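You operate a simulated robot arm through the tools that you are given. There is no shell and no other tool. Be economical: measure what you need, move in short steps, check, and stop when the job is done.

You run a simulated robot arm. Do the job below in one go: nothing can be reset, and whatever is moved stays where it is left.

TASK
Jog a bottle up to the gate and stand it in the grey cup.
Fine: the bottle nearest the yellow gate by the table; shut that gate, hold the white button on the small box, open the gate once the bottle is there.

The check looks at the end state, three seconds after you hand in, the way a careful person would. Anything else that was tipped, shoved, dropped, spilled or broken makes it a failure.

THE ROBOT
A 7-joint arm with a two-finger parallel gripper, fixed in place. Base frame: the origin is at the foot of the arm, x ahead of it, y to its left, z up. Readings come in mm, degrees, newtons and seconds.
With the tool pointing down near the work surface it reaches from about 240 to 620 mm from the base axis. Its first joint turns from -66.0 to 66.0 degrees. Payload 2.6 kg.
Tool frame: the origin (TCP) lies between the finger pads and is the grasp point; the fingertips stand 30 mm ahead of it; z points along the fingers, y is the line along which they close. Largest opening 94 mm; finger width 28, thickness 10; the body of the gripper, 50 by 96 mm, starts 55 mm behind the TCP.
Orientation is that of the tool frame in the base frame, as a unit quaternion [x, y, z, w]. With the fingers straight down and closing along the base's y, the tool's x points along the base's -x, its y along +y and its z along -z.

THE INTERFACE
- The arm moves only by the tool jog_arm. Its argument "steps" is one flat list of numbers, 7 for each row, row after row: the opening, from 0 (shut) to 1 (fully open), then the shift along the tool's x, y, z in mm, then the turn, a rotation vector about the tool's x, y, z in degrees. In form: [jaw, dx, dy, dz, rx, ry, rz, jaw, dx, dy, dz, rx, ry, rz, ...]. A call has 1 to 12 rows; each row is the pose to reach, as a shift and turn from the pose commanded when the call began, along the tool's axes at that moment. Rows are played at 5 a second. More than 50 mm and 8.6 degrees between two rows, or a gripper value outside its range, and nothing of the call is played. A pose out of reach is approached as far as the arm can. The call stops where the force on the tool passes 60 N (or 10 N more than at its start, if that is more) or the arm is blocked; 0.2 s more then pass. Each finger travels about 72 mm/s and halts on what it meets, pressing with about 38 N; the grip force reading is that of the motor and also rises with nothing between the fingers. The clock runs only during rows and for 0.2 s after the last one: add rows that repeat a pose to give the fingers time. The reply holds the time, the measured pose of the TCP, the force on the tool along the base axes, the opening and the grip force, in the units named above and with some noise.
- Cameras (640 x 400 px; columns grow to the right, rows downward): "scene" is fixed at [-0.3, 426.4, 541.6]; the picture's right is [-0.97, -0.26, 0.00], its down [-0.20, 0.74, -0.64] and it looks along [0.17, -0.62, -0.77] (base axes); focal length 214 px, centre (320, 200). "wrist" rides on the gripper at [-37, 0, -58] in the tool frame; the picture's right is [0.00, -1.00, 0.00], its down [0.97, 0.00, -0.24] and it looks along [0.24, 0.00, 0.97] (tool axes); focal length 218 px, centre (320, 200).
- snapshot(camera): a new picture of that camera. It takes no simulated time.
- measure_at(camera, pixels): for up to 12 pixels [column, row] of the newest picture of that camera ("zoom" is the newest enlarged one), the place [x, y, z] in the base frame of the surface seen there, good to about 2 mm. It takes no simulated time.
- close_up(camera, box): a new picture of the part [left, top, right, bottom] of that camera's present view, enlarged. It takes no simulated time.
- close_job(): hands the job in; it is judged then, once.

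Go step by step. Measure first, check grasps and placings, and put right what went wrong. The budget is 80 turns and 38 pictures, counting those below and the enlarged ones. Unless the task says otherwise, let go and move clear before handing in, and close with one line.

The tools are called after "Request:" by a JSON object that holds its "op" and its "data". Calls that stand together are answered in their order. jog_arm: Moves the arm, as the interface text tells. Its arguments: {"type":"object","properties":{"steps":{"type":"array"}},"required":["steps"]} The other tools are called the same way: snapshot (camera) takes a picture; measure_at (camera, pixels) gives the place of the surface under pixels of a picture; close_up (camera, box) takes an enlarged picture of a part of a camera's view; close_job () hands the job in.

At the start:

```text
clock: 0.0
tcp_pos: [296.6, 223.2, 410.3]
tcp_rot: [0.001, 1.0, 0.0, 0.0]
force: [0.0, -0.4, -1.0]
opening: 94.3
finger_force: 0.0
```

scene: 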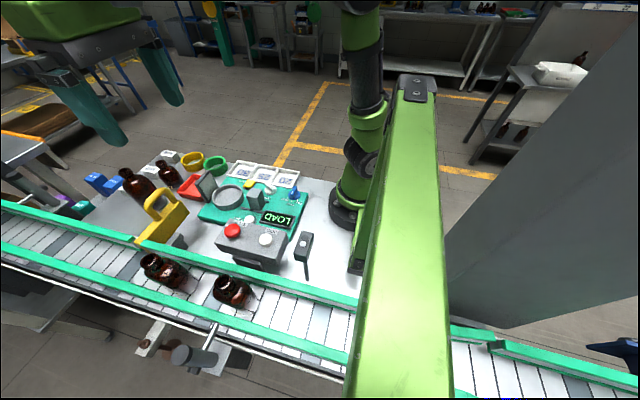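
wrist: 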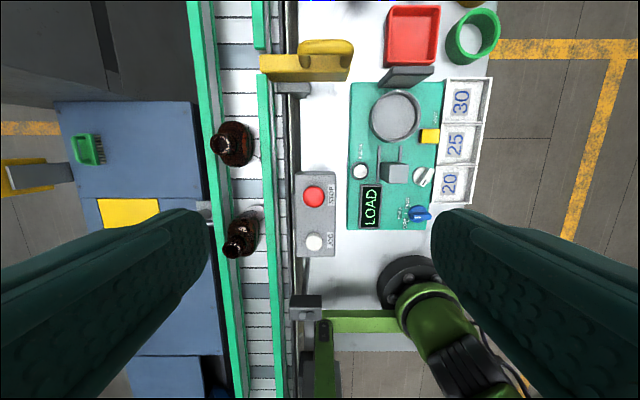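

The views show two bottles on a conveyor, a yellow gate with its handle, a STOP/JOG box (white button near wrist 314,242) and a grey round cup on the teal machine. I'll enlarge them and measure.

Request:
{"op": "close_up", "data": {"camera": "wrist", "box": [180, 0, 500, 200]}}

Request:
{"op": "close_up", "data": {"camera": "scene", "box": [80, 140, 340, 320]}}

Request:
{"op": "measure_at", "data": {"camera": "wrist", "pixels": [[328, 47], [328, 62], [275, 66], [219, 144], [234, 246], [314, 242], [313, 196], [396, 116], [369, 116], [423, 116], [240, 60], [290, 89]]}}

Request:
{"op": "measure_at", "data": {"camera": "scene", "pixels": [[265, 239], [232, 230], [160, 200], [175, 215], [150, 240], [150, 260], [222, 283], [228, 196], [305, 240], [250, 220], [170, 275], [240, 295]]}}

```text
2.00 times, centred on (340, 100) of wrist
```

zoom: 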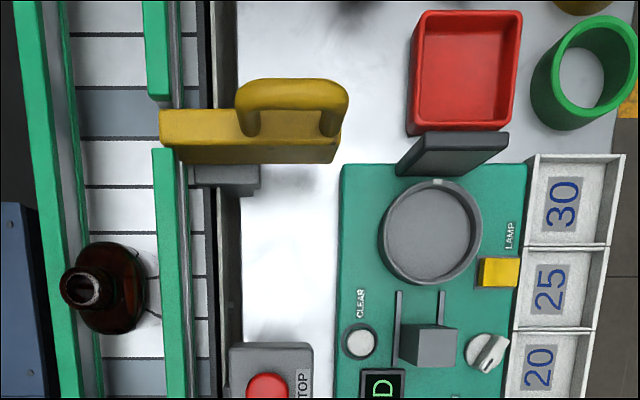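

```text
2.22 times, centred on (210, 230) of scene
```

zoom: 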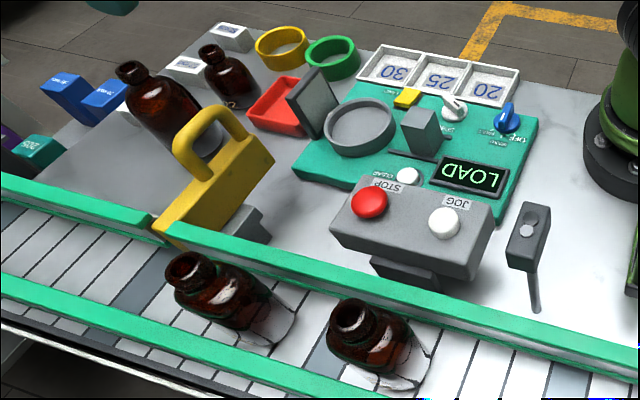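

```text
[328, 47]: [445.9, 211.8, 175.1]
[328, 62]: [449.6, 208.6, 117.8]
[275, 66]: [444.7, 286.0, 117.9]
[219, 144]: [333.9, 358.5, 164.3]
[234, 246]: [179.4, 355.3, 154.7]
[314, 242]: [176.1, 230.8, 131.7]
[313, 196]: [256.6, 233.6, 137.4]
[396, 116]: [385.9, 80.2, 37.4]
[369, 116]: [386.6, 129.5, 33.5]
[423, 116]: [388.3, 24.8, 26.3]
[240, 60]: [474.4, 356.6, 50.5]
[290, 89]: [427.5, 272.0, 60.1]
```

```text
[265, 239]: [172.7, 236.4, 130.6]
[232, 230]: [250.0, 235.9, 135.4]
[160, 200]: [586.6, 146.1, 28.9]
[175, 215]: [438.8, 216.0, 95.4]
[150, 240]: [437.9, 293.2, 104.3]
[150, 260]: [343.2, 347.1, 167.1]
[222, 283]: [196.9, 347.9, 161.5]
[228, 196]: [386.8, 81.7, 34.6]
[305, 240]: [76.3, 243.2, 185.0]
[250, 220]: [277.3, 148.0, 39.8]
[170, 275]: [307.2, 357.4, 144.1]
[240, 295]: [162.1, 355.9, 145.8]
```

The gate (yellow, handle along y) is withdrawn from the belt, tip at y≈290, with the nearest bottle at x≈330. I'll measure the handle, bottle, belt, rails and cup in finer detail.

Request:
{"op": "measure_at", "data": {"camera": "wrist", "pixels": [[302, 48], [310, 43], [340, 43], [351, 48], [328, 40], [262, 60], [262, 72], [335, 75], [200, 100], [263, 30], [263, 110], [270, 130]]}}

Request:
{"op": "measure_at", "data": {"camera": "scene", "pixels": [[151, 203], [165, 188], [176, 195], [186, 204], [140, 245], [158, 256], [148, 251], [222, 212], [243, 190], [230, 205], [216, 200], [228, 186]]}}

Request:
{"op": "close_up", "data": {"camera": "scene", "box": [120, 160, 220, 300]}}

```text
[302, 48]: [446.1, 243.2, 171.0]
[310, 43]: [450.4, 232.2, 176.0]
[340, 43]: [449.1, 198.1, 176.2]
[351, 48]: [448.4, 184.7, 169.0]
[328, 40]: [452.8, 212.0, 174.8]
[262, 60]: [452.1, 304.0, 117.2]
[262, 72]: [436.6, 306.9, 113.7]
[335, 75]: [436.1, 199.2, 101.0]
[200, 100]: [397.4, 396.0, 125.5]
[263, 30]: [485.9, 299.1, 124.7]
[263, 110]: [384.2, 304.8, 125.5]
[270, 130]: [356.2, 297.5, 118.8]
```

```text
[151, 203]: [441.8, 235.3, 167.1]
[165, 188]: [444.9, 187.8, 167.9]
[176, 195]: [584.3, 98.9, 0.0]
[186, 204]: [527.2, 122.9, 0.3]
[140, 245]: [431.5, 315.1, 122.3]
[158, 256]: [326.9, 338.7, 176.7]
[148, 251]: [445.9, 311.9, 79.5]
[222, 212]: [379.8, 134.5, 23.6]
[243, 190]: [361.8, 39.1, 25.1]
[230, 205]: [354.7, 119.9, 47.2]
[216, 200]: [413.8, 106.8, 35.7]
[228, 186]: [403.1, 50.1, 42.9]
```

```text
2.86 times, centred on (170, 230) of scene
```

zoom: 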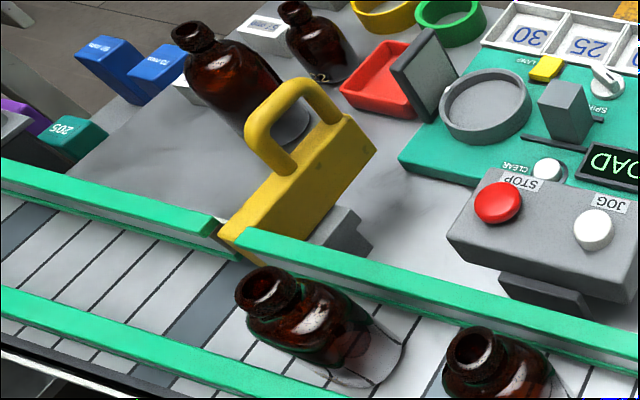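

The handle bar is at x≈448, y 185–243, top z≈175; gate body top z≈117, rails top z≈125. I'll turn the tool so that it closes along x, moving above the handle.

Request:
{"op": "jog_arm", "data": {"steps": [0.6, -13.8, -0.9, 12, 0, 0, -8.18, 0.6, -27.5, -1.8, 24, 0, 0, -16.36, 0.6, -41.3, -2.7, 36, 0, 0, -24.55, 0.6, -55, -3.6, 48, 0, 0, -32.73, 0.6, -68.8, -4.5, 60, 0, 0, -40.9, 0.6, -82.5, -5.4, 72, 0, 0, -49.1, 0.6, -96.3, -6.3, 84, 0, 0, -57.27, 0.6, -110, -7.2, 96, 0, 0, -65.45, 0.6, -124, -8.1, 108, 0, 0, -73.6, 0.6, -138, -9, 120, 0, 0, -81.8, 0.6, -151.4, -10, 132, 0, 0, -90, 0.6, -151.4, -10, 132, 0, 0, -90]}}

Request:
{"op": "snapshot", "data": {"camera": "wrist"}}

```text
clock: 2.6
tcp_pos: [448.5, 213.9, 277.2]
tcp_rot: [0.708, -0.707, 0.0, 0.0]
force: [0.1, 0.8, 0.2]
opening: 56.4
finger_force: 0.1
```

```text
32 pictures are left
```

wrist: 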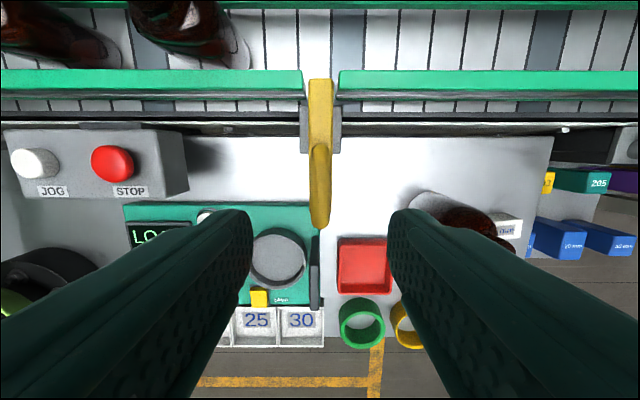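

The tool is turned and above the handle (320,190). Before descending I check the free room around it, notably the large bottle at (465,215).

Request:
{"op": "measure_at", "data": {"camera": "wrist", "pixels": [[425, 203], [445, 218], [480, 225], [320, 150], [320, 200], [313, 180], [329, 180], [200, 5], [245, 65], [290, 30]]}}

Request:
{"op": "measure_at", "data": {"camera": "scene", "pixels": [[126, 172], [135, 182], [145, 188], [160, 163]]}}

```text
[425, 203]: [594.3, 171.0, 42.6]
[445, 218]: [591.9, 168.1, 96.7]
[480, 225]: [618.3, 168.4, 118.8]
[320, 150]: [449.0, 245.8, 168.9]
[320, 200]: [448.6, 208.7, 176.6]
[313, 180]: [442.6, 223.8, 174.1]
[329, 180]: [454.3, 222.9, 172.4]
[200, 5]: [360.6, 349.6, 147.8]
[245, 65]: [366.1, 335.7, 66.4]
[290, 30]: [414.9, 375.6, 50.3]
```

```text
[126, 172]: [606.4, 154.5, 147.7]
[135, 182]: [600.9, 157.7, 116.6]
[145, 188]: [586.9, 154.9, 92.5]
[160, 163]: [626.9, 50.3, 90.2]
```

Room is clear around the handle. Descending to z≈163 and gripping.

Request:
{"op": "jog_arm", "data": {"steps": [0.6, 0, 0, 40, 0, 0, 0, 0.6, 0, 0, 80, 0, 0, 0, 0.6, 0, 0, 105, 0, 0, 0, 0.6, 0, 0, 113, 0, 0, 0, 0.4, 0, 0, 113, 0, 0, 0, 0, 0, 0, 113, 0, 0, 0, 0, 0, 0, 113, 0, 0, 0, 0, 0, 0, 113, 0, 0, 0]}}

```text
clock: 4.4
tcp_pos: [450.5, 214.1, 165.2]
tcp_rot: [-0.707, 0.707, -0.002, 0.002]
force: [22.9, 7.7, -7.6]
opening: 20.2
finger_force: 45.2
```

The handle is held (opening 20 mm, 45 N) with some side load, so I trim +2 mm in x. Now pushing the gate across the belt (+y).

Request:
{"op": "jog_arm", "data": {"steps": [0, 0, -2, 0, 0, 0, 0, 0, -8, -2, 0, 0, 0, 0, 0, -18, -2, 0, 0, 0, 0, 0, -28, -2, 0, 0, 0, 0, 0, -38, -2, 0, 0, 0, 0, 0, -48, -2, 0, 0, 0, 0, 0, -56, -2, 0, 0, 0, 0, 0, -62, -2, 0, 0, 0, 0, 0, -62, -2, 0, 0, 0, 0]}}

Request:
{"op": "close_up", "data": {"camera": "scene", "box": [80, 140, 280, 320]}}

```text
clock: 6.4
tcp_pos: [449.7, 275.2, 163.9]
tcp_rot: [0.707, -0.707, 0.001, 0.0]
force: [-10.7, 0.5, 12.8]
opening: 20.1
finger_force: 44.6
```

```text
2.22 times, centred on (180, 230) of scene
```

zoom: 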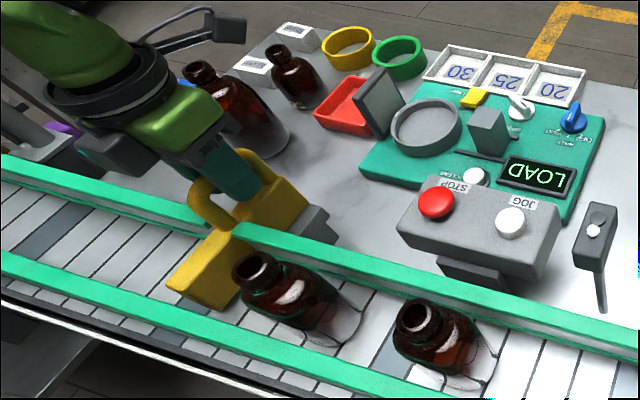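

The gate slides smoothly and now covers most of the belt. I continue gently until it meets its stop.

Request:
{"op": "jog_arm", "data": {"steps": [0, -4, 0, 0, 0, 0, 0, 0, -8, 0, 0, 0, 0, 0, 0, -12, 0, 0, 0, 0, 0, 0, -15, 0, 0, 0, 0, 0, 0, -18, 0, 0, 0, 0, 0]}}

Request:
{"op": "close_up", "data": {"camera": "scene", "box": [80, 140, 280, 320]}}

```text
clock: 7.6
tcp_pos: [449.8, 289.7, 162.0]
tcp_rot: [-0.705, 0.709, 0.0, -0.006]
force: [-17.9, -37.4, -3.0]
opening: 20.4
finger_force: 45.0
```

```text
2.22 times, centred on (180, 230) of scene
```

zoom: 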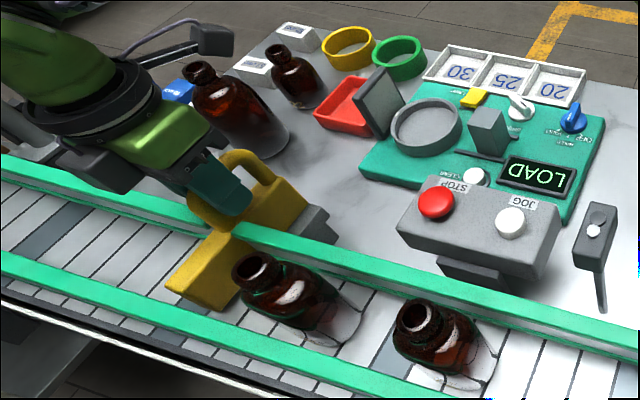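

The gate did not move in the last push (force −37 N in y, the pads slid along the bar): it is at its stop. I release upward and measure the gate tip.

Request:
{"op": "jog_arm", "data": {"steps": [0, 4, 0, 0, 0, 0, 0, 0.3, 4, 0, 0, 0, 0, 0, 0.6, 4, 0, 0, 0, 0, 0, 0.6, 4, 0, 0, 0, 0, 0, 0.6, 4, 0, -30, 0, 0, 0, 0.6, 4, 0, -70, 0, 0, 0, 0.6, 4, 0, -110, 0, 0, 0]}}

Request:
{"op": "measure_at", "data": {"camera": "zoom", "pixels": [[175, 280], [200, 296], [230, 260], [253, 262], [510, 222], [240, 158], [435, 200]]}}

Request:
{"op": "snapshot", "data": {"camera": "wrist"}}

```text
clock: 9.2
tcp_pos: [453.0, 291.6, 275.2]
tcp_rot: [-0.707, 0.707, 0.0, 0.0]
force: [0.4, -0.1, 0.4]
opening: 56.2
finger_force: 0.1
```

```text
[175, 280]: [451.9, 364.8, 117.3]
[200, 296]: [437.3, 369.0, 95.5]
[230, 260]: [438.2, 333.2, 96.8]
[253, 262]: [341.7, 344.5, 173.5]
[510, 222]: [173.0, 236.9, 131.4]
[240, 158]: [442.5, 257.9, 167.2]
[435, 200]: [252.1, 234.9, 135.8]
```

```text
29 pictures are left
```

wrist: 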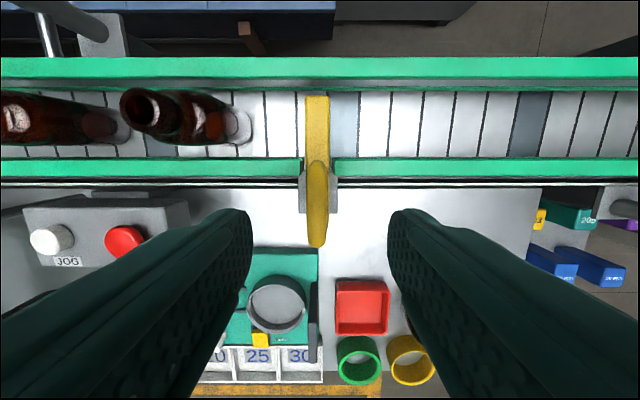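

The gate is shut (tip y≈370, across the bottle's path). Next I go with shut fingers above the JOG button at (174, 235, 131).

Request:
{"op": "jog_arm", "data": {"steps": [0, 8, 40, 0, 0, 0, 0, 0, 16, 80, 0, 0, 0, 0, 0, 24, 120, 0, 0, 0, 0, 0, 33, 160, 0, 0, 0, 0, 0, 41, 200, 0, 0, 0, 0, 0, 50, 240, 0, 0, 0, 0, 0, 57, 279, 0, 0, 0, 0, 0, 57, 279, 40, 0, 0, 0, 0, 57, 279, 80, 0, 0, 0, 0, 57, 279, 98, 0, 0, 0, 0, 57, 279, 98, 0, 0, 0]}}

Request:
{"op": "snapshot", "data": {"camera": "wrist"}}

Request:
{"op": "snapshot", "data": {"camera": "scene"}}

```text
clock: 11.6
tcp_pos: [167.9, 229.0, 176.0]
tcp_rot: [-0.707, 0.707, 0.001, 0.0]
force: [0.1, 0.1, -0.5]
opening: 0.1
finger_force: 33.0
```

```text
28 pictures are left
```

wrist: 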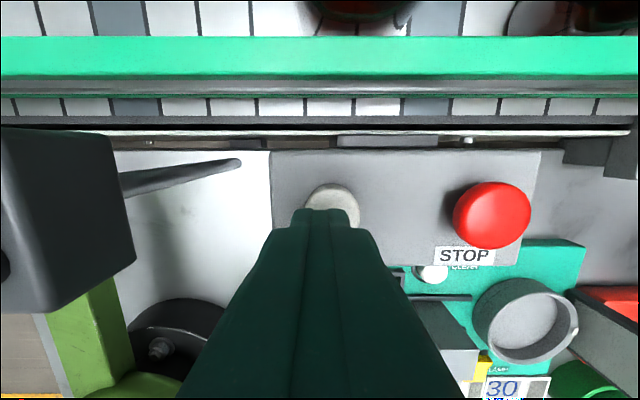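

```text
27 pictures are left
```

scene: 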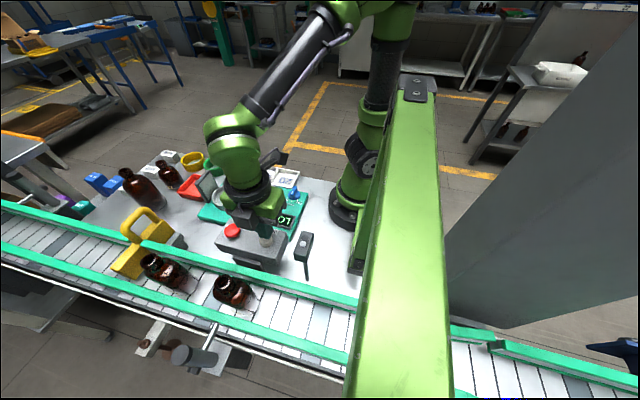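

Fingertips are just above the white button (332,200), a bit off-centre; I measure its centre before pressing.

Request:
{"op": "measure_at", "data": {"camera": "wrist", "pixels": [[332, 200], [310, 200], [354, 205], [332, 186], [332, 170]]}}

```text
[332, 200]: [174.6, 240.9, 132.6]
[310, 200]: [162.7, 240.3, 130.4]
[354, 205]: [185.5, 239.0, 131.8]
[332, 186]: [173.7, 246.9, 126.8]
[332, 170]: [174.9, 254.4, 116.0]
```

Button centre ≈ (174, 235). I shift over it and press gently a little way, briefly, to see what happens.

Request:
{"op": "jog_arm", "data": {"steps": [0, -5, -6, 0, 0, 0, 0, 0, -5, -6, 8, 0, 0, 0, 0, -5, -6, 13, 0, 0, 0, 0, -5, -6, 15, 0, 0, 0, 0, -5, -6, 17, 0, 0, 0, 0, -5, -6, 19, 0, 0, 0, 0, -5, -6, 19, 0, 0, 0]}}

Request:
{"op": "snapshot", "data": {"camera": "scene"}}

```text
clock: 13.2
tcp_pos: [176.4, 235.9, 157.9]
tcp_rot: [0.707, -0.707, 0.001, 0.0]
force: [1.2, -1.0, 2.2]
opening: 0.1
finger_force: 33.0
```

```text
26 pictures are left
```

scene: 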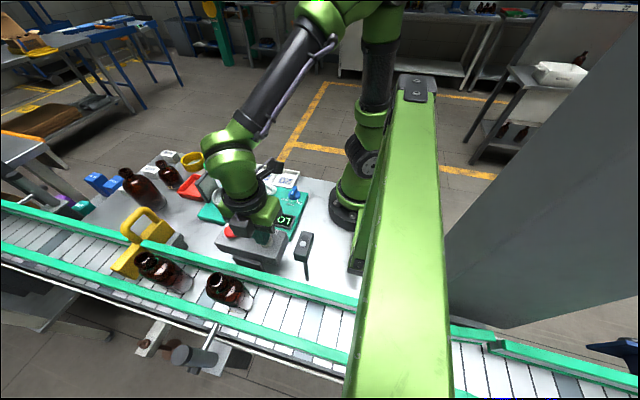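

Pressing works: the bottles have crept toward the gate (160,268 → 150,265). I measure how far.

Request:
{"op": "measure_at", "data": {"camera": "scene", "pixels": [[143, 258], [149, 260], [158, 282], [217, 280], [118, 262], [182, 290]]}}

Request:
{"op": "jog_arm", "data": {"steps": [0, 0, 0, 0, 0, 0, 0, 0, 0, 0, 0, 0, 0, 0]}}

Request:
{"op": "close_up", "data": {"camera": "scene", "box": [80, 200, 280, 320]}}

```text
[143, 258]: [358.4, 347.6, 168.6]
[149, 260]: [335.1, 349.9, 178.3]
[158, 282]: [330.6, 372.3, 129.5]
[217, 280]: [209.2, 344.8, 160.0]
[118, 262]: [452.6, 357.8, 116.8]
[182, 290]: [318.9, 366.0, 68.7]
```

```text
clock: 13.8
tcp_pos: [177.6, 235.5, 157.4]
tcp_rot: [-0.707, 0.707, 0.0, 0.0]
force: [0.8, -0.9, 3.7]
opening: 0.3
finger_force: 32.7
```

```text
3.20 times, centred on (180, 260) of scene
```

zoom: 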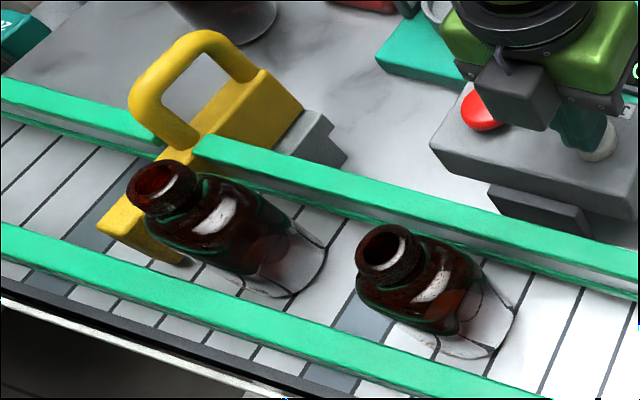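

The belt keeps moving while pressed; the first bottle's neck is now at zoom (162,185). Measuring the remaining distance.

Request:
{"op": "measure_at", "data": {"camera": "zoom", "pixels": [[140, 205], [180, 205], [162, 208], [135, 180], [195, 178], [245, 215], [160, 225], [300, 270], [365, 250], [413, 245], [300, 285], [170, 245]]}}

```text
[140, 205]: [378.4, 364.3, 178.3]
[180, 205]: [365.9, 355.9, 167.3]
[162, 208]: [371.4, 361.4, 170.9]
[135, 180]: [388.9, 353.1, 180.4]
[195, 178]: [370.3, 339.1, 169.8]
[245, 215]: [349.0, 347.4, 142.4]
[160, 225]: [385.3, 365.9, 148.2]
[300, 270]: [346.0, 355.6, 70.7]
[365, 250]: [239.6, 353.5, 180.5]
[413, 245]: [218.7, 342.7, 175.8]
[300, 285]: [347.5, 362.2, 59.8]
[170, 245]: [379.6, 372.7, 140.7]
```

About 33 mm left at roughly 50 mm/s. Holding another 0.4 s, then looking.

Request:
{"op": "jog_arm", "data": {"steps": [0, 0, 0, 0, 0, 0, 0]}}

Request:
{"op": "close_up", "data": {"camera": "scene", "box": [80, 200, 280, 320]}}

```text
clock: 14.2
tcp_pos: [177.3, 236.5, 158.9]
tcp_rot: [-0.707, 0.707, 0.0, -0.001]
force: [0.6, -0.4, 1.2]
opening: 0.1
finger_force: 33.2
```

```text
3.20 times, centred on (180, 260) of scene
```

zoom: 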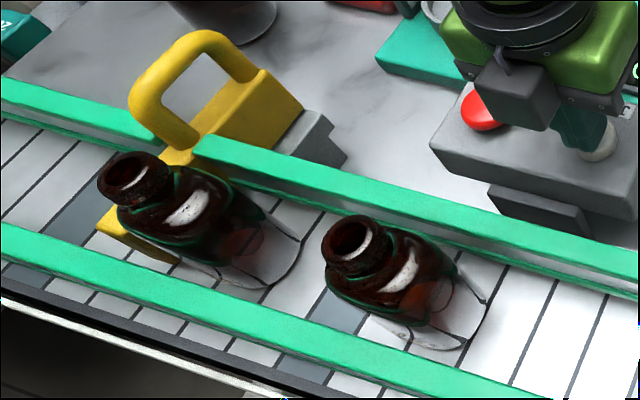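

Request:
{"op": "measure_at", "data": {"camera": "zoom", "pixels": [[105, 180], [165, 175], [132, 182], [110, 200], [150, 195], [215, 205], [130, 220], [180, 230], [120, 240], [250, 220]]}}

```text
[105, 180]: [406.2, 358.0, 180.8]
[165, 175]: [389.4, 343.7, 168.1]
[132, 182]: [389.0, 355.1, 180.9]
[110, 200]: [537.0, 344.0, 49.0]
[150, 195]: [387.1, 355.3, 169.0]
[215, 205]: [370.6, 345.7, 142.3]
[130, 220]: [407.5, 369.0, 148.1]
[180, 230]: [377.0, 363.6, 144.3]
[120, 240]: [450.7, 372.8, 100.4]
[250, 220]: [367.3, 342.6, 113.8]
```

The bottle's axis is now x≈395, some 13 mm short of contact. One more short hold.

Request:
{"op": "jog_arm", "data": {"steps": [0, 0, 0, 0, 0, 0, 0]}}

Request:
{"op": "close_up", "data": {"camera": "scene", "box": [80, 200, 280, 320]}}

```text
clock: 14.6
tcp_pos: [177.0, 236.4, 157.5]
tcp_rot: [-0.707, 0.707, -0.001, 0.0]
force: [1.3, 0.4, 1.5]
opening: 0.0
finger_force: 33.3
```

```text
3.20 times, centred on (180, 260) of scene
```

zoom: 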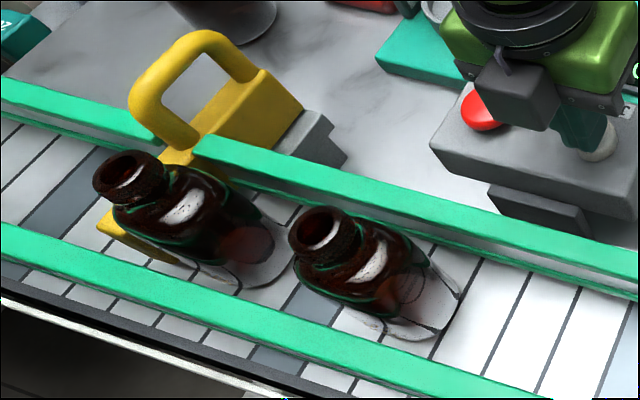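

The first bottle has halted at the gate (moved 4 px while the second moved 35). I lift off the button at once.

Request:
{"op": "jog_arm", "data": {"steps": [0, 0, 0, -45, 0, 0, 0, 0, 0, 0, -90, 0, 0, 0, 0, 0, 0, -120, 0, 0, 0]}}

Request:
{"op": "close_up", "data": {"camera": "scene", "box": [80, 200, 280, 320]}}

```text
clock: 15.4
tcp_pos: [178.1, 237.8, 279.8]
tcp_rot: [0.707, -0.707, 0.0, 0.0]
force: [-0.1, -0.4, 0.5]
opening: 0.0
finger_force: 33.3
```

```text
3.20 times, centred on (180, 260) of scene
```

zoom: 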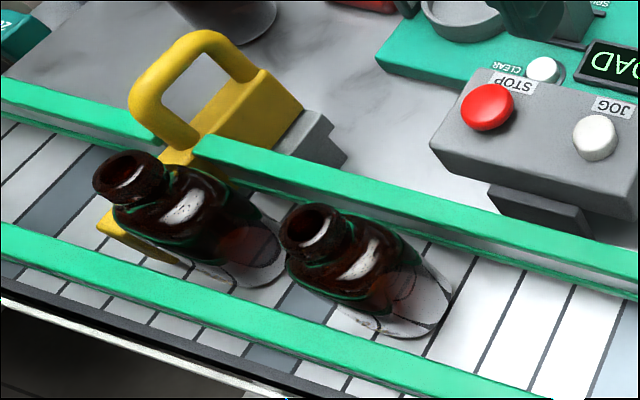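

Request:
{"op": "measure_at", "data": {"camera": "zoom", "pixels": [[97, 180], [157, 165], [127, 152], [127, 195], [160, 230], [120, 218], [210, 195], [290, 240], [350, 225], [320, 205], [265, 235], [290, 265]]}}

```text
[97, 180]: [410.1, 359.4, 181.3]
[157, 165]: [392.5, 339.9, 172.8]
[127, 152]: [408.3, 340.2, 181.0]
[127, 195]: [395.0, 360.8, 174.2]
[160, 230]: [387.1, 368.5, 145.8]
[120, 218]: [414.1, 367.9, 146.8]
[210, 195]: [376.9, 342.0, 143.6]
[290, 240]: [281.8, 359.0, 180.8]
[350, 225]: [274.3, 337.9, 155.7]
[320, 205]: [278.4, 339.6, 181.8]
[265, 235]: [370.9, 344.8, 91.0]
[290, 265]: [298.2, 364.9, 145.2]
```

Bottle 1 stands at the gate, axis ≈ (402, 350), top z 181; bottle 2 is ≈130 mm behind. Now I go back to the handle to open the gate.

Request:
{"op": "jog_arm", "data": {"steps": [0.3, -5, -40, 0, 0, 0, 0, 0.6, -10, -80, 0, 0, 0, 0, 0.6, -15, -120, 0, 0, 0, 0, 0.6, -21, -160, 0, 0, 0, 0, 0.6, -26, -200, 0, 0, 0, 0, 0.6, -31, -240, 0, 0, 0, 0, 0.6, -36, -272, 0, 0, 0, 0, 0.6, -36, -272, 0, 0, 0, 0]}}

Request:
{"op": "snapshot", "data": {"camera": "wrist"}}

```text
clock: 17.2
tcp_pos: [449.3, 273.3, 277.4]
tcp_rot: [-0.707, 0.707, 0.0, 0.0]
force: [-0.7, -0.1, -0.1]
opening: 56.4
finger_force: 0.1
```

```text
21 pictures are left
```

wrist: 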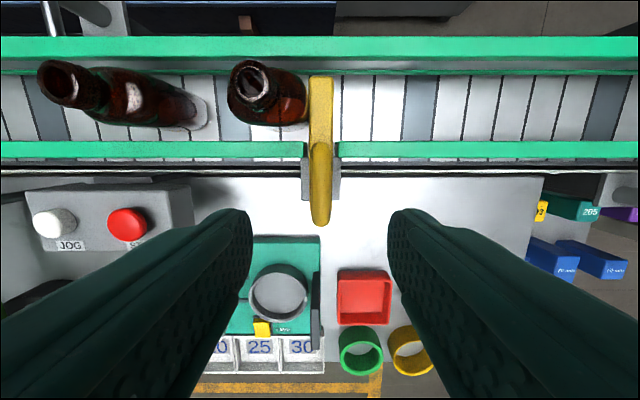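

The bottle (268,95) touches the gate and the handle is at (320,145–225). I check the handle's y range and then grip.

Request:
{"op": "measure_at", "data": {"camera": "wrist", "pixels": [[320, 150], [320, 185], [320, 215], [236, 78], [268, 78], [252, 98], [290, 110], [260, 118]]}}

Request:
{"op": "jog_arm", "data": {"steps": [0.6, 0, 0, 40, 0, 0, 0, 0.6, 0, 0, 80, 0, 0, 0, 0.6, 0, 0, 105, 0, 0, 0, 0.6, 0, 0, 113, 0, 0, 0, 0.4, 0, 0, 113, 0, 0, 0, 0, 0, 0, 113, 0, 0, 0, 0, 0, 0, 113, 0, 0, 0, 0, 0, 0, 113, 0, 0, 0]}}

```text
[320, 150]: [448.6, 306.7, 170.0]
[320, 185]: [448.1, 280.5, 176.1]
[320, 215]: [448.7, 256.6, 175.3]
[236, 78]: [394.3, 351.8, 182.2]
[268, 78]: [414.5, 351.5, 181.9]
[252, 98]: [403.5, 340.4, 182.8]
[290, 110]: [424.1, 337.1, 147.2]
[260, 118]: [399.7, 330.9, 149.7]
```

```text
clock: 19.0
tcp_pos: [450.5, 270.7, 164.8]
tcp_rot: [-0.707, 0.707, 0.0, 0.002]
force: [19.9, 2.9, -6.6]
opening: 19.9
finger_force: 45.6
```

Handle gripped. Pulling the gate back (−y) slowly, watching force.

Request:
{"op": "jog_arm", "data": {"steps": [0, 0, -2, 0, 0, 0, 0, 0, 6, -2, 0, 0, 0, 0, 0, 14, -2, 0, 0, 0, 0, 0, 22, -2, 0, 0, 0, 0, 0, 30, -2, 0, 0, 0, 0, 0, 38, -2, 0, 0, 0, 0, 0, 46, -2, 0, 0, 0, 0, 0, 54, -2, 0, 0, 0, 0, 0, 60, -2, 0, 0, 0, 0, 0, 65, -2, 0, 0, 0, 0, 0, 65, -2, 0, 0, 0, 0]}}

Request:
{"op": "close_up", "data": {"camera": "scene", "box": [80, 180, 280, 320]}}

```text
clock: 21.4
tcp_pos: [449.1, 209.6, 166.3]
tcp_rot: [0.707, -0.707, -0.001, 0.0]
force: [1.8, 6.3, -6.8]
opening: 20.0
finger_force: 44.7
```

```text
2.86 times, centred on (180, 250) of scene
```

zoom: 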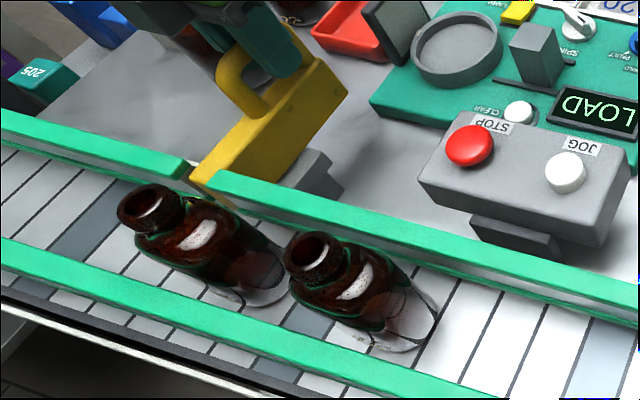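

The gate is clear of the belt. I measure its tip against the start value (y≈305–310) and see whether any travel is left.

Request:
{"op": "measure_at", "data": {"camera": "zoom", "pixels": [[198, 178], [205, 185], [222, 190], [198, 168]]}}

Request:
{"op": "jog_arm", "data": {"steps": [0, 2, 0, 0, 0, 0, 0, 0, 4, 0, 0, 0, 0, 0]}}

```text
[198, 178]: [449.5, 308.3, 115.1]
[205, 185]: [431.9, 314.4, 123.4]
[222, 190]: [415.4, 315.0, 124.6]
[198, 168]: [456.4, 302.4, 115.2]
```

```text
clock: 22.0
tcp_pos: [450.7, 209.2, 165.0]
tcp_rot: [0.709, -0.705, -0.005, -0.002]
force: [5.6, 31.8, -16.3]
opening: 19.9
finger_force: 45.2
```

The gate is at its open stop (32 N). Releasing, rising, and going above the bottle at a height to look at it and at the cup.

Request:
{"op": "jog_arm", "data": {"steps": [0, -4, 0, 0, 0, 0, 0, 0.3, -4, 0, 0, 0, 0, 0, 0.6, -4, 0, 0, 0, 0, 0, 0.6, -4, 0, 0, 0, 0, 0, 0.6, -4, 0, -30, 0, 0, 0, 0.8, -4, 0, -75, 0, 0, 0, 1, -4, 0, -110, 0, 0, 0, 1, -4, 0, -110, 0, 0, 0]}}

Request:
{"op": "snapshot", "data": {"camera": "wrist"}}

Request:
{"op": "close_up", "data": {"camera": "scene", "box": [180, 150, 320, 250]}}

```text
clock: 23.8
tcp_pos: [449.7, 204.4, 276.2]
tcp_rot: [-0.707, 0.707, 0.0, 0.0]
force: [-0.1, -0.8, 0.3]
opening: 93.9
finger_force: 0.1
```

```text
19 pictures are left
```

wrist: 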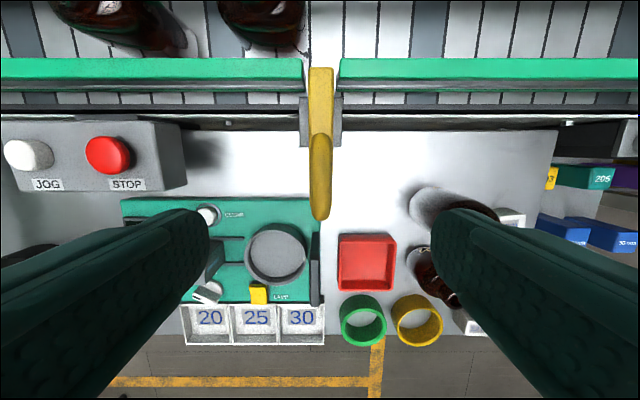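

```text
4.00 times, centred on (250, 200) of scene
```

zoom: 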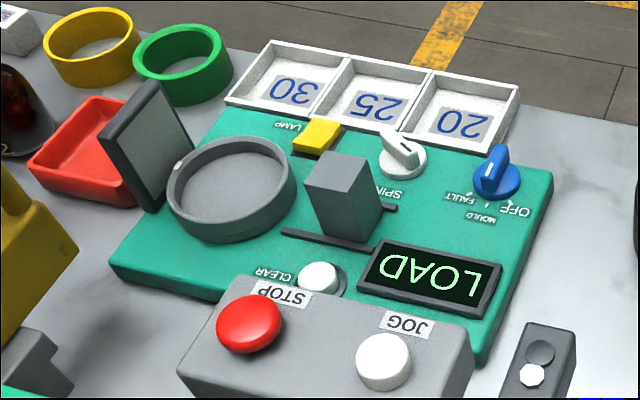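

I measure the cup rim and floor, the upright grey plate and the grey block beside it.

Request:
{"op": "measure_at", "data": {"camera": "zoom", "pixels": [[235, 190], [175, 185], [287, 175], [230, 142], [250, 230], [147, 85], [115, 140], [185, 155], [310, 180], [340, 160], [340, 200], [320, 130]]}}

Request:
{"op": "measure_at", "data": {"camera": "wrist", "pixels": [[277, 253], [246, 253], [307, 252], [277, 225], [277, 281], [315, 240], [315, 270], [315, 300], [215, 260], [208, 215], [258, 294], [277, 235]]}}

```text
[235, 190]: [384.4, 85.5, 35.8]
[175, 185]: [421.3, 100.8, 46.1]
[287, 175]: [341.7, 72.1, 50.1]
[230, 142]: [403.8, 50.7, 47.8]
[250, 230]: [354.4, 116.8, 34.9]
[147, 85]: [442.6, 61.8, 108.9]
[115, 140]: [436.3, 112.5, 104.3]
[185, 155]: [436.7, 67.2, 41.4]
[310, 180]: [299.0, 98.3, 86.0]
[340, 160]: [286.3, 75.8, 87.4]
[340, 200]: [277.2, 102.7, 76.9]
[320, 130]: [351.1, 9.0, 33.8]
```

```text
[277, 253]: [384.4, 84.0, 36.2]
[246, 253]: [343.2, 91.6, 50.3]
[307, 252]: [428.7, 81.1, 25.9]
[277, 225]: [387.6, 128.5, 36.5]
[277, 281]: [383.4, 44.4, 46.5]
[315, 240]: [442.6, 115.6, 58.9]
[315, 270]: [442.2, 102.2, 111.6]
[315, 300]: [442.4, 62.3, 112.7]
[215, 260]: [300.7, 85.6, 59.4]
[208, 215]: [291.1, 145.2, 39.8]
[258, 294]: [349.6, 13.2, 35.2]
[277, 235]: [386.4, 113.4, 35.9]
```

Cup: centre ≈ (383, 83), floor z≈36, rim z≈49; the plate stands at x≈436 (to z 112), so I'll release there closing along y. First moving above the bottle with jaws open.

Request:
{"op": "jog_arm", "data": {"steps": [1, -30, 10, 0, 0, 0, 0, 1, -60, 20, 0, 0, 0, 0, 1, -90, 30, 0, 0, 0, 0, 1, -120, 40, 0, 0, 0, 0, 1, -146, 48, 0, 0, 0, 0, 1, -146, 48, 0, 0, 0, 0]}}

Request:
{"op": "snapshot", "data": {"camera": "wrist"}}

Request:
{"op": "close_up", "data": {"camera": "scene", "box": [80, 180, 280, 320]}}

```text
clock: 25.2
tcp_pos: [402.3, 356.1, 275.6]
tcp_rot: [-0.707, 0.707, 0.0, 0.0]
force: [-0.3, 0.1, -0.2]
opening: 94.0
finger_force: 0.1
```

```text
17 pictures are left
```

wrist: 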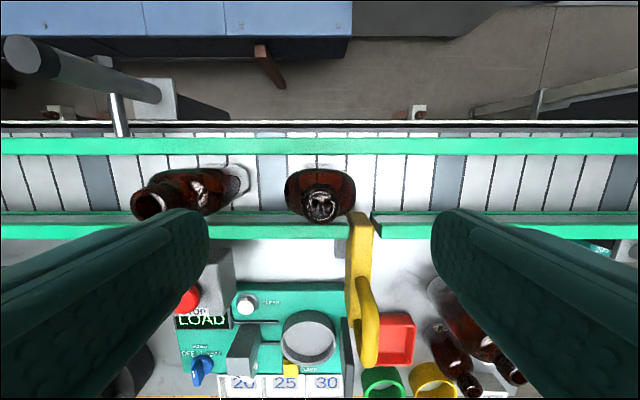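

```text
2.86 times, centred on (180, 250) of scene
```

zoom: 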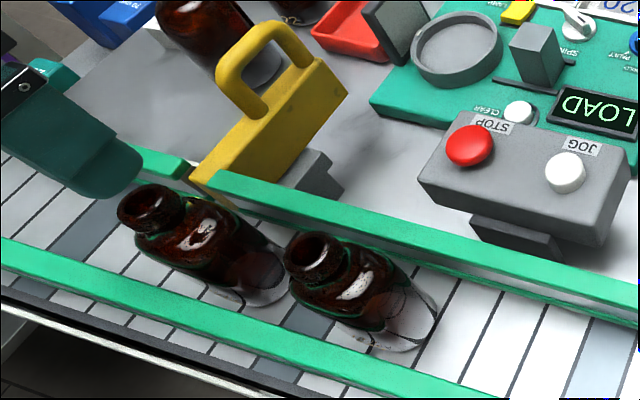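

Measuring the bottle's body width at (286–355,190) and its neck at (320,205).

Request:
{"op": "measure_at", "data": {"camera": "wrist", "pixels": [[288, 190], [353, 190], [320, 171], [300, 205], [340, 205], [320, 216], [320, 192], [291, 200], [350, 200], [320, 177], [165, 200]]}}

Request:
{"op": "measure_at", "data": {"camera": "zoom", "pixels": [[140, 245], [150, 258], [200, 220], [180, 275], [230, 300], [270, 300], [240, 215], [245, 290]]}}

```text
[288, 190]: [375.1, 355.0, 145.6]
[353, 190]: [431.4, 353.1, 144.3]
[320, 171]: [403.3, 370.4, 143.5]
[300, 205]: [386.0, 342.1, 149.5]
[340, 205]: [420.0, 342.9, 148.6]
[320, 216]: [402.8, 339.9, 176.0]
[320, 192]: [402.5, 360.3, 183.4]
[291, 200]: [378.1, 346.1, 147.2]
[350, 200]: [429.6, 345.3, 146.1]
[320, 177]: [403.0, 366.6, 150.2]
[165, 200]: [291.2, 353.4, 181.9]
```

```text
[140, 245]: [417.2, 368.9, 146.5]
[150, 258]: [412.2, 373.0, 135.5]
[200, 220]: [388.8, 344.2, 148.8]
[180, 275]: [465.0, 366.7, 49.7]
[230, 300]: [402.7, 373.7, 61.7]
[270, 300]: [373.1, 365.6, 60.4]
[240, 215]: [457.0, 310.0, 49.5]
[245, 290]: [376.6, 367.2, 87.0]
```

Bottle axis ≈ (403, 350), body radius ≈ 29, top z 183. Centring, descending to TCP z≈136 and closing on the body.

Request:
{"op": "jog_arm", "data": {"steps": [1, 6, -1, 0, 0, 0, 0, 1, 6, -1, 40, 0, 0, 0, 1, 6, -1, 80, 0, 0, 0, 1, 6, -1, 115, 0, 0, 0, 1, 6, -1, 134, 0, 0, 0, 1, 6, -1, 139, 0, 0, 0, 1, 6, -1, 139, 0, 0, 0]}}

Request:
{"op": "close_up", "data": {"camera": "scene", "box": [80, 180, 280, 320]}}

```text
clock: 26.8
tcp_pos: [406.4, 346.6, 135.3]
tcp_rot: [0.708, -0.706, -0.001, 0.0]
force: [-0.1, -0.8, 0.0]
opening: 94.1
finger_force: 0.0
```

```text
2.86 times, centred on (180, 250) of scene
```

zoom: 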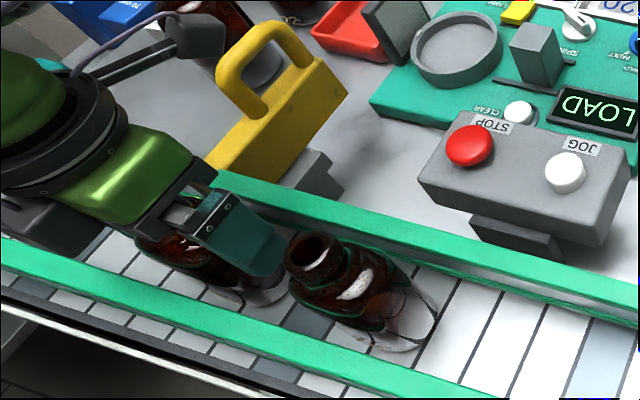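

The fingers straddle the bottle without contact; I trim by 3 mm each way and close.

Request:
{"op": "jog_arm", "data": {"steps": [1, -3, 3, 0, 0, 0, 0, 0.85, -3, 3, 0, 0, 0, 0, 0.75, -3, 3, 0, 0, 0, 0, 0.68, -3, 3, 0, 0, 0, 0, 0.62, -3, 3, 0, 0, 0, 0, 0.4, -3, 3, 0, 0, 0, 0, 0, -3, 3, 0, 0, 0, 0, 0, -3, 3, 0, 0, 0, 0]}}

```text
clock: 28.6
tcp_pos: [402.7, 350.8, 137.5]
tcp_rot: [-0.707, 0.707, 0.0, -0.001]
force: [-0.9, -0.6, 5.4]
opening: 67.6
finger_force: 37.9
```

Grip is firm at 67.6 mm opening (so body radius ≈34). Lifting 110 mm, then checking.

Request:
{"op": "jog_arm", "data": {"steps": [0, 0, 0, -8, 0, 0, 0, 0, 0, 0, -20, 0, 0, 0, 0, 0, 0, -40, 0, 0, 0, 0, 0, 0, -65, 0, 0, 0, 0, 0, 0, -90, 0, 0, 0, 0, 0, 0, -110, 0, 0, 0, 0, 0, 0, -120, 0, 0, 0, 0, 0, 0, -120, 0, 0, 0]}}

Request:
{"op": "snapshot", "data": {"camera": "wrist"}}

Request:
{"op": "close_up", "data": {"camera": "scene", "box": [60, 140, 320, 320]}}

```text
clock: 30.4
tcp_pos: [400.6, 349.6, 254.0]
tcp_rot: [-0.707, 0.707, 0.0, 0.001]
force: [-0.1, -0.9, -1.7]
opening: 67.5
finger_force: 38.2
```

```text
14 pictures are left
```

wrist: 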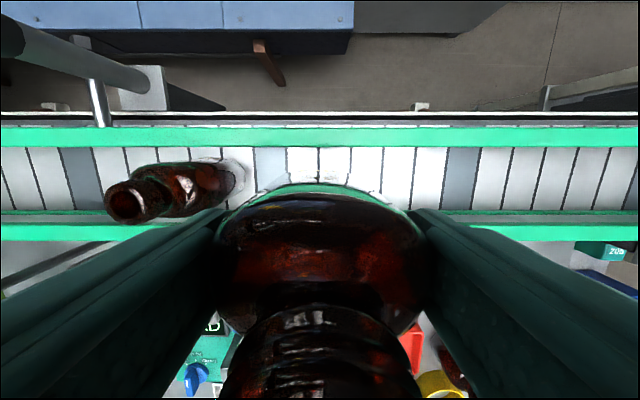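

```text
2.22 times, centred on (190, 230) of scene
```

zoom: 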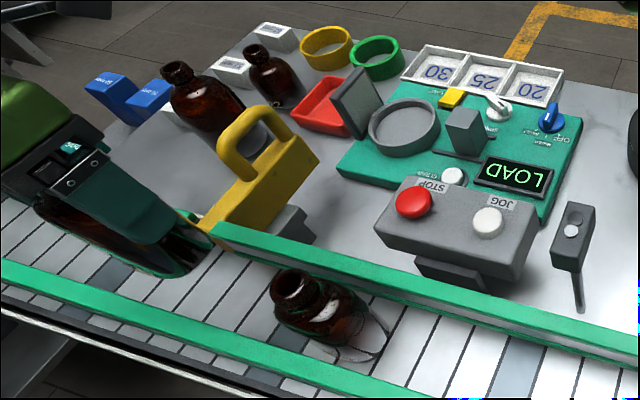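

The bottle is held and lifted upright; bottle 2 still stands. I measure the bottle in the hand to find its offset along tool x.

Request:
{"op": "measure_at", "data": {"camera": "wrist", "pixels": [[320, 200], [320, 210], [320, 230], [320, 260], [320, 320], [320, 350], [225, 230], [415, 230], [320, 192], [320, 186], [245, 360], [400, 360]]}}

Request:
{"op": "measure_at", "data": {"camera": "zoom", "pixels": [[404, 130], [372, 140], [437, 118], [430, 100], [378, 105], [415, 155], [385, 150], [437, 135], [400, 100], [434, 108], [370, 125], [425, 147]]}}

```text
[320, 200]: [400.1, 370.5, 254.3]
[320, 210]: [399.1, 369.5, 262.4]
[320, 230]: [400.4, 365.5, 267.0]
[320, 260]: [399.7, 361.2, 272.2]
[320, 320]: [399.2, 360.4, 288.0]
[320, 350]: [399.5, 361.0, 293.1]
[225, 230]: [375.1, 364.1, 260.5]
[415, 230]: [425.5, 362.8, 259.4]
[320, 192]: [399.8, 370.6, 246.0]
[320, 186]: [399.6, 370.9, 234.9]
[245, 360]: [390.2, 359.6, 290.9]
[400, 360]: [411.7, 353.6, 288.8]
```

```text
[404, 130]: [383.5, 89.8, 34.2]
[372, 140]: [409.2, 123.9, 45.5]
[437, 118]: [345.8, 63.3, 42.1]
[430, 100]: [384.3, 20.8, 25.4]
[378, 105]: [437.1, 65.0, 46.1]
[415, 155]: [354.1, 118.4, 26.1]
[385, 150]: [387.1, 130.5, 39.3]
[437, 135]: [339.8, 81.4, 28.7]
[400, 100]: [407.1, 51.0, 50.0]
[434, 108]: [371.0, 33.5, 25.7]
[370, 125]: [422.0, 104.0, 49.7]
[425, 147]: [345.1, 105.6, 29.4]
```

Neck axis is at ≈(400.5, 349.3), so the bottle sits centred on the TCP. I take one sharp close-up of the cup to fix its centre well, since clearance is small.

Request:
{"op": "close_up", "data": {"camera": "scene", "box": [200, 175, 264, 215]}}

```text
10.00 times, centred on (232, 195) of scene
```

zoom: 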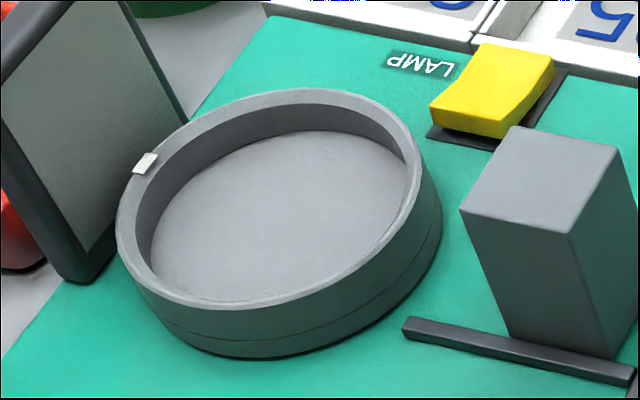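

Request:
{"op": "measure_at", "data": {"camera": "zoom", "pixels": [[126, 240], [300, 96], [418, 190], [230, 302], [190, 138], [375, 118], [150, 285], [350, 262], [240, 106], [408, 150], [280, 210], [160, 260]]}}

```text
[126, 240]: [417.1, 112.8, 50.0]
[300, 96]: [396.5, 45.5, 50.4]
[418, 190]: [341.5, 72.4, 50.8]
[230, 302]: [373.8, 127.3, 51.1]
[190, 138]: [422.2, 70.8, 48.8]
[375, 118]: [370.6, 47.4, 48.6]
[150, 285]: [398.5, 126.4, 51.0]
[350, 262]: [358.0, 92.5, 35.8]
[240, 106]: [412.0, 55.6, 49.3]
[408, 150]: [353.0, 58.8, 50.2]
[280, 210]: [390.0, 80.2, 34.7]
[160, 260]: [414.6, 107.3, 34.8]
```

Circle fit gives the cup centre at ≈(383.4, 86.8), rim radius 42, z 50, floor z 35. Moving there with the bottle, rising 40 mm and turning back 90°.

Request:
{"op": "jog_arm", "data": {"steps": [0, 4, 0, -12, 0, 0, 0, 0, 24, 1.6, -26, 0, 0, 8.18, 0, 50, 3, -40, 0, 0, 16.36, 0, 77, 5, -40, 0, 0, 24.55, 0, 104, 7, -40, 0, 0, 32.73, 0, 131, 9, -40, 0, 0, 40.9, 0, 158, 11, -40, 0, 0, 49.1, 0, 185, 13, -40, 0, 0, 57.27, 0, 212, 14.5, -40, 0, 0, 65.45, 0, 236, 16, -40, 0, 0, 73.6, 0, 255, 17, -40, 0, 0, 81.8, 0, 263, 17, -40, 0, 0, 90]}}

Request:
{"op": "jog_arm", "data": {"steps": [0, 0, 0, 0, 0, 0, 0, 0, 0, 0, 0, 0, 0, 0]}}

Request:
{"op": "close_up", "data": {"camera": "scene", "box": [60, 120, 320, 320]}}

```text
clock: 33.0
tcp_pos: [382.4, 88.0, 293.2]
tcp_rot: [0.001, 1.0, 0.0, -0.001]
force: [-0.5, -0.4, -1.7]
opening: 67.7
finger_force: 38.8
```

```text
clock: 33.6
tcp_pos: [383.6, 89.9, 294.4]
tcp_rot: [0.0, 1.0, 0.0, 0.0]
force: [-0.3, 1.0, -1.8]
opening: 67.3
finger_force: 37.9
```

```text
2.00 times, centred on (190, 220) of scene
```

zoom: 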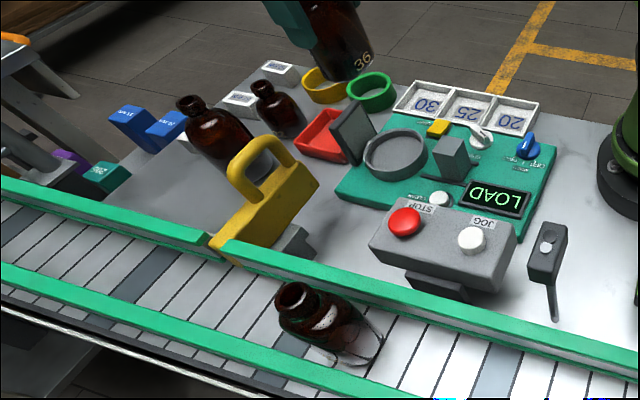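

Over the cup, y about 2 mm too high. I correct and descend to z≈170 (bottle base ≈83, above the rim).

Request:
{"op": "jog_arm", "data": {"steps": [0, 0, -2, 20, 0, 0, 0, 0, 0, -2, 50, 0, 0, 0, 0, 0, -2, 80, 0, 0, 0, 0, 0, -2, 105, 0, 0, 0, 0, 0, -2, 122, 0, 0, 0, 0, 0, -2, 122, 0, 0, 0, 0, 0, -2, 122, 0, 0, 0]}}

Request:
{"op": "close_up", "data": {"camera": "scene", "box": [180, 130, 300, 220]}}

Request:
{"op": "snapshot", "data": {"camera": "wrist"}}

```text
clock: 35.2
tcp_pos: [381.6, 84.6, 173.7]
tcp_rot: [0.0, 1.0, 0.0, 0.0]
force: [0.0, 0.1, -1.5]
opening: 67.7
finger_force: 38.0
```

```text
4.44 times, centred on (240, 175) of scene
```

zoom: 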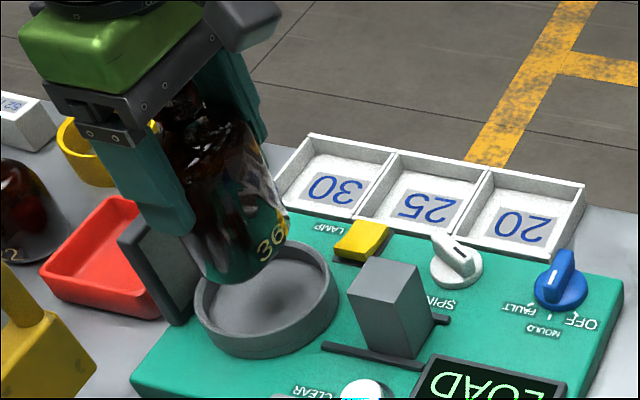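

```text
9 pictures are left
```

wrist: 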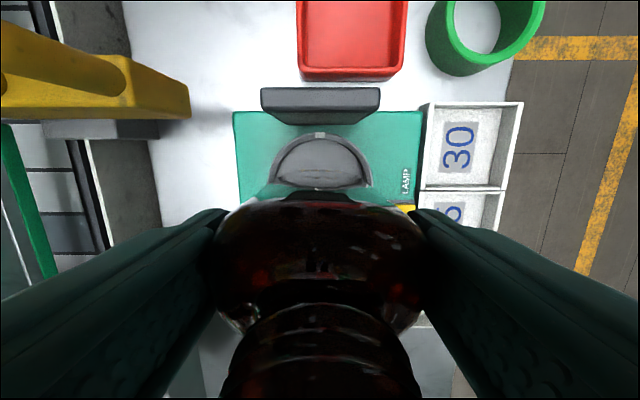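

In the wrist view the cup's arc (270–372) is centred at column 321, so y fits. I measure the bottle's visible surface and the rim to check x.

Request:
{"op": "measure_at", "data": {"camera": "zoom", "pixels": [[215, 275], [240, 280], [265, 265], [285, 235], [250, 225], [230, 200]]}}

Request:
{"op": "measure_at", "data": {"camera": "wrist", "pixels": [[320, 200], [320, 196], [320, 330], [320, 134], [275, 175], [368, 175], [250, 360], [390, 360]]}}

Request:
{"op": "jog_arm", "data": {"steps": [0, 0, 0, 0, 0, 0, 0]}}

```text
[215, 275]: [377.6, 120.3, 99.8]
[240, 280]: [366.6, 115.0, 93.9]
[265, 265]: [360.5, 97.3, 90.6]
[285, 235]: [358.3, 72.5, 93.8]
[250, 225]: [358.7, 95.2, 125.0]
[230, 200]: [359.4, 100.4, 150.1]
```

```text
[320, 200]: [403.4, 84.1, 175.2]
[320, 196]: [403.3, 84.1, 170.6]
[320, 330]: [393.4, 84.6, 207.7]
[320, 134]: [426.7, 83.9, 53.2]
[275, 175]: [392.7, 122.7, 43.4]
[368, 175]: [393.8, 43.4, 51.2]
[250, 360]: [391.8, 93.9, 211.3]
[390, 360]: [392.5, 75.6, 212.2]
```

```text
clock: 35.6
tcp_pos: [382.8, 84.3, 173.8]
tcp_rot: [0.0, 1.0, 0.0, 0.0]
force: [-0.4, -0.6, -2.2]
opening: 67.5
finger_force: 38.1
```

The bottle is oval (x 358–403, y ±34 about 84.5), easily within the 38 mm inner radius after a +2/+1 mm trim. Lowering to just above the floor.

Request:
{"op": "jog_arm", "data": {"steps": [0, -2, 1, 0, 0, 0, 0, 0, -2, 1, 12, 0, 0, 0, 0, -2, 1, 24, 0, 0, 0, 0, -2, 1, 35, 0, 0, 0, 0, -2, 1, 43, 0, 0, 0, 0, -2, 1, 47, 0, 0, 0, 0, -2, 1, 47, 0, 0, 0]}}

Request:
{"op": "close_up", "data": {"camera": "scene", "box": [180, 130, 300, 220]}}

```text
clock: 37.2
tcp_pos: [386.3, 86.2, 126.4]
tcp_rot: [0.0, 1.0, 0.0, 0.0]
force: [0.7, -0.2, -1.7]
opening: 67.5
finger_force: 37.4
```

```text
4.44 times, centred on (240, 175) of scene
```

zoom: 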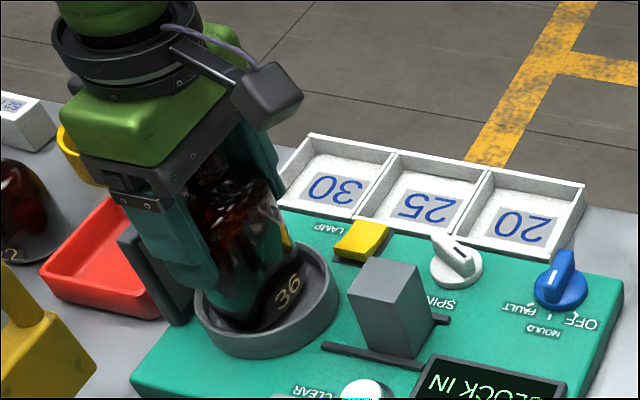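

The base is inside the cup, still hanging (−1.7 N) a few mm up. Lowering in 1 mm steps until the load shows.

Request:
{"op": "jog_arm", "data": {"steps": [0, 0, 0, 1, 0, 0, 0, 0, 0, 0, 2, 0, 0, 0, 0, 0, 0, 3, 0, 0, 0, 0, 0, 0, 3, 0, 0, 0]}}

```text
clock: 38.2
tcp_pos: [385.6, 86.5, 124.6]
tcp_rot: [-0.001, 1.0, 0.0, 0.0]
force: [0.4, -0.2, -0.9]
opening: 67.3
finger_force: 37.9
```

Request:
{"op": "jog_arm", "data": {"steps": [0, 0, 0, 1, 0, 0, 0, 0, 0, 0, 2, 0, 0, 0, 0, 0, 0, 2, 0, 0, 0]}}

```text
clock: 39.0
tcp_pos: [386.3, 87.2, 123.2]
tcp_rot: [0.001, 1.0, 0.0, 0.001]
force: [-7.1, -4.8, 24.9]
opening: 67.3
finger_force: 37.4
```

Floor contact (25 N). Easing 1 mm and opening slowly.

Request:
{"op": "jog_arm", "data": {"steps": [0, 0, 0, -0.8, 0, 0, 0, 0.74, 0, 0, -0.8, 0, 0, 0, 0.8, 0, 0, -0.8, 0, 0, 0, 0.9, 0, 0, -0.8, 0, 0, 0, 0.97, 0, 0, -0.8, 0, 0, 0, 0.97, 0, 0, -0.8, 0, 0, 0]}}

Request:
{"op": "close_up", "data": {"camera": "scene", "box": [180, 130, 300, 220]}}

```text
clock: 40.4
tcp_pos: [386.1, 86.6, 123.0]
tcp_rot: [0.0, 1.0, 0.0, 0.0]
force: [-0.2, 0.2, 0.5]
opening: 91.2
finger_force: 0.1
```

```text
4.44 times, centred on (240, 175) of scene
```

zoom: 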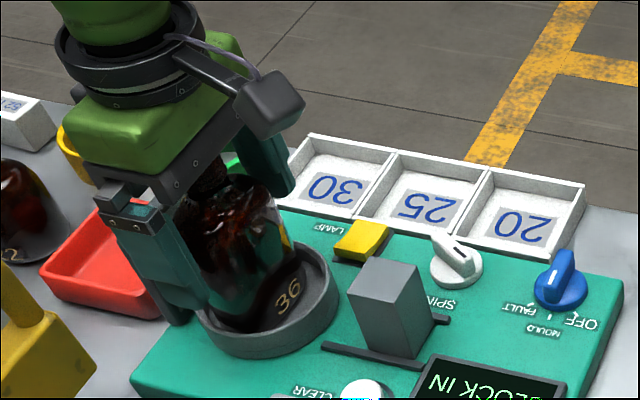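

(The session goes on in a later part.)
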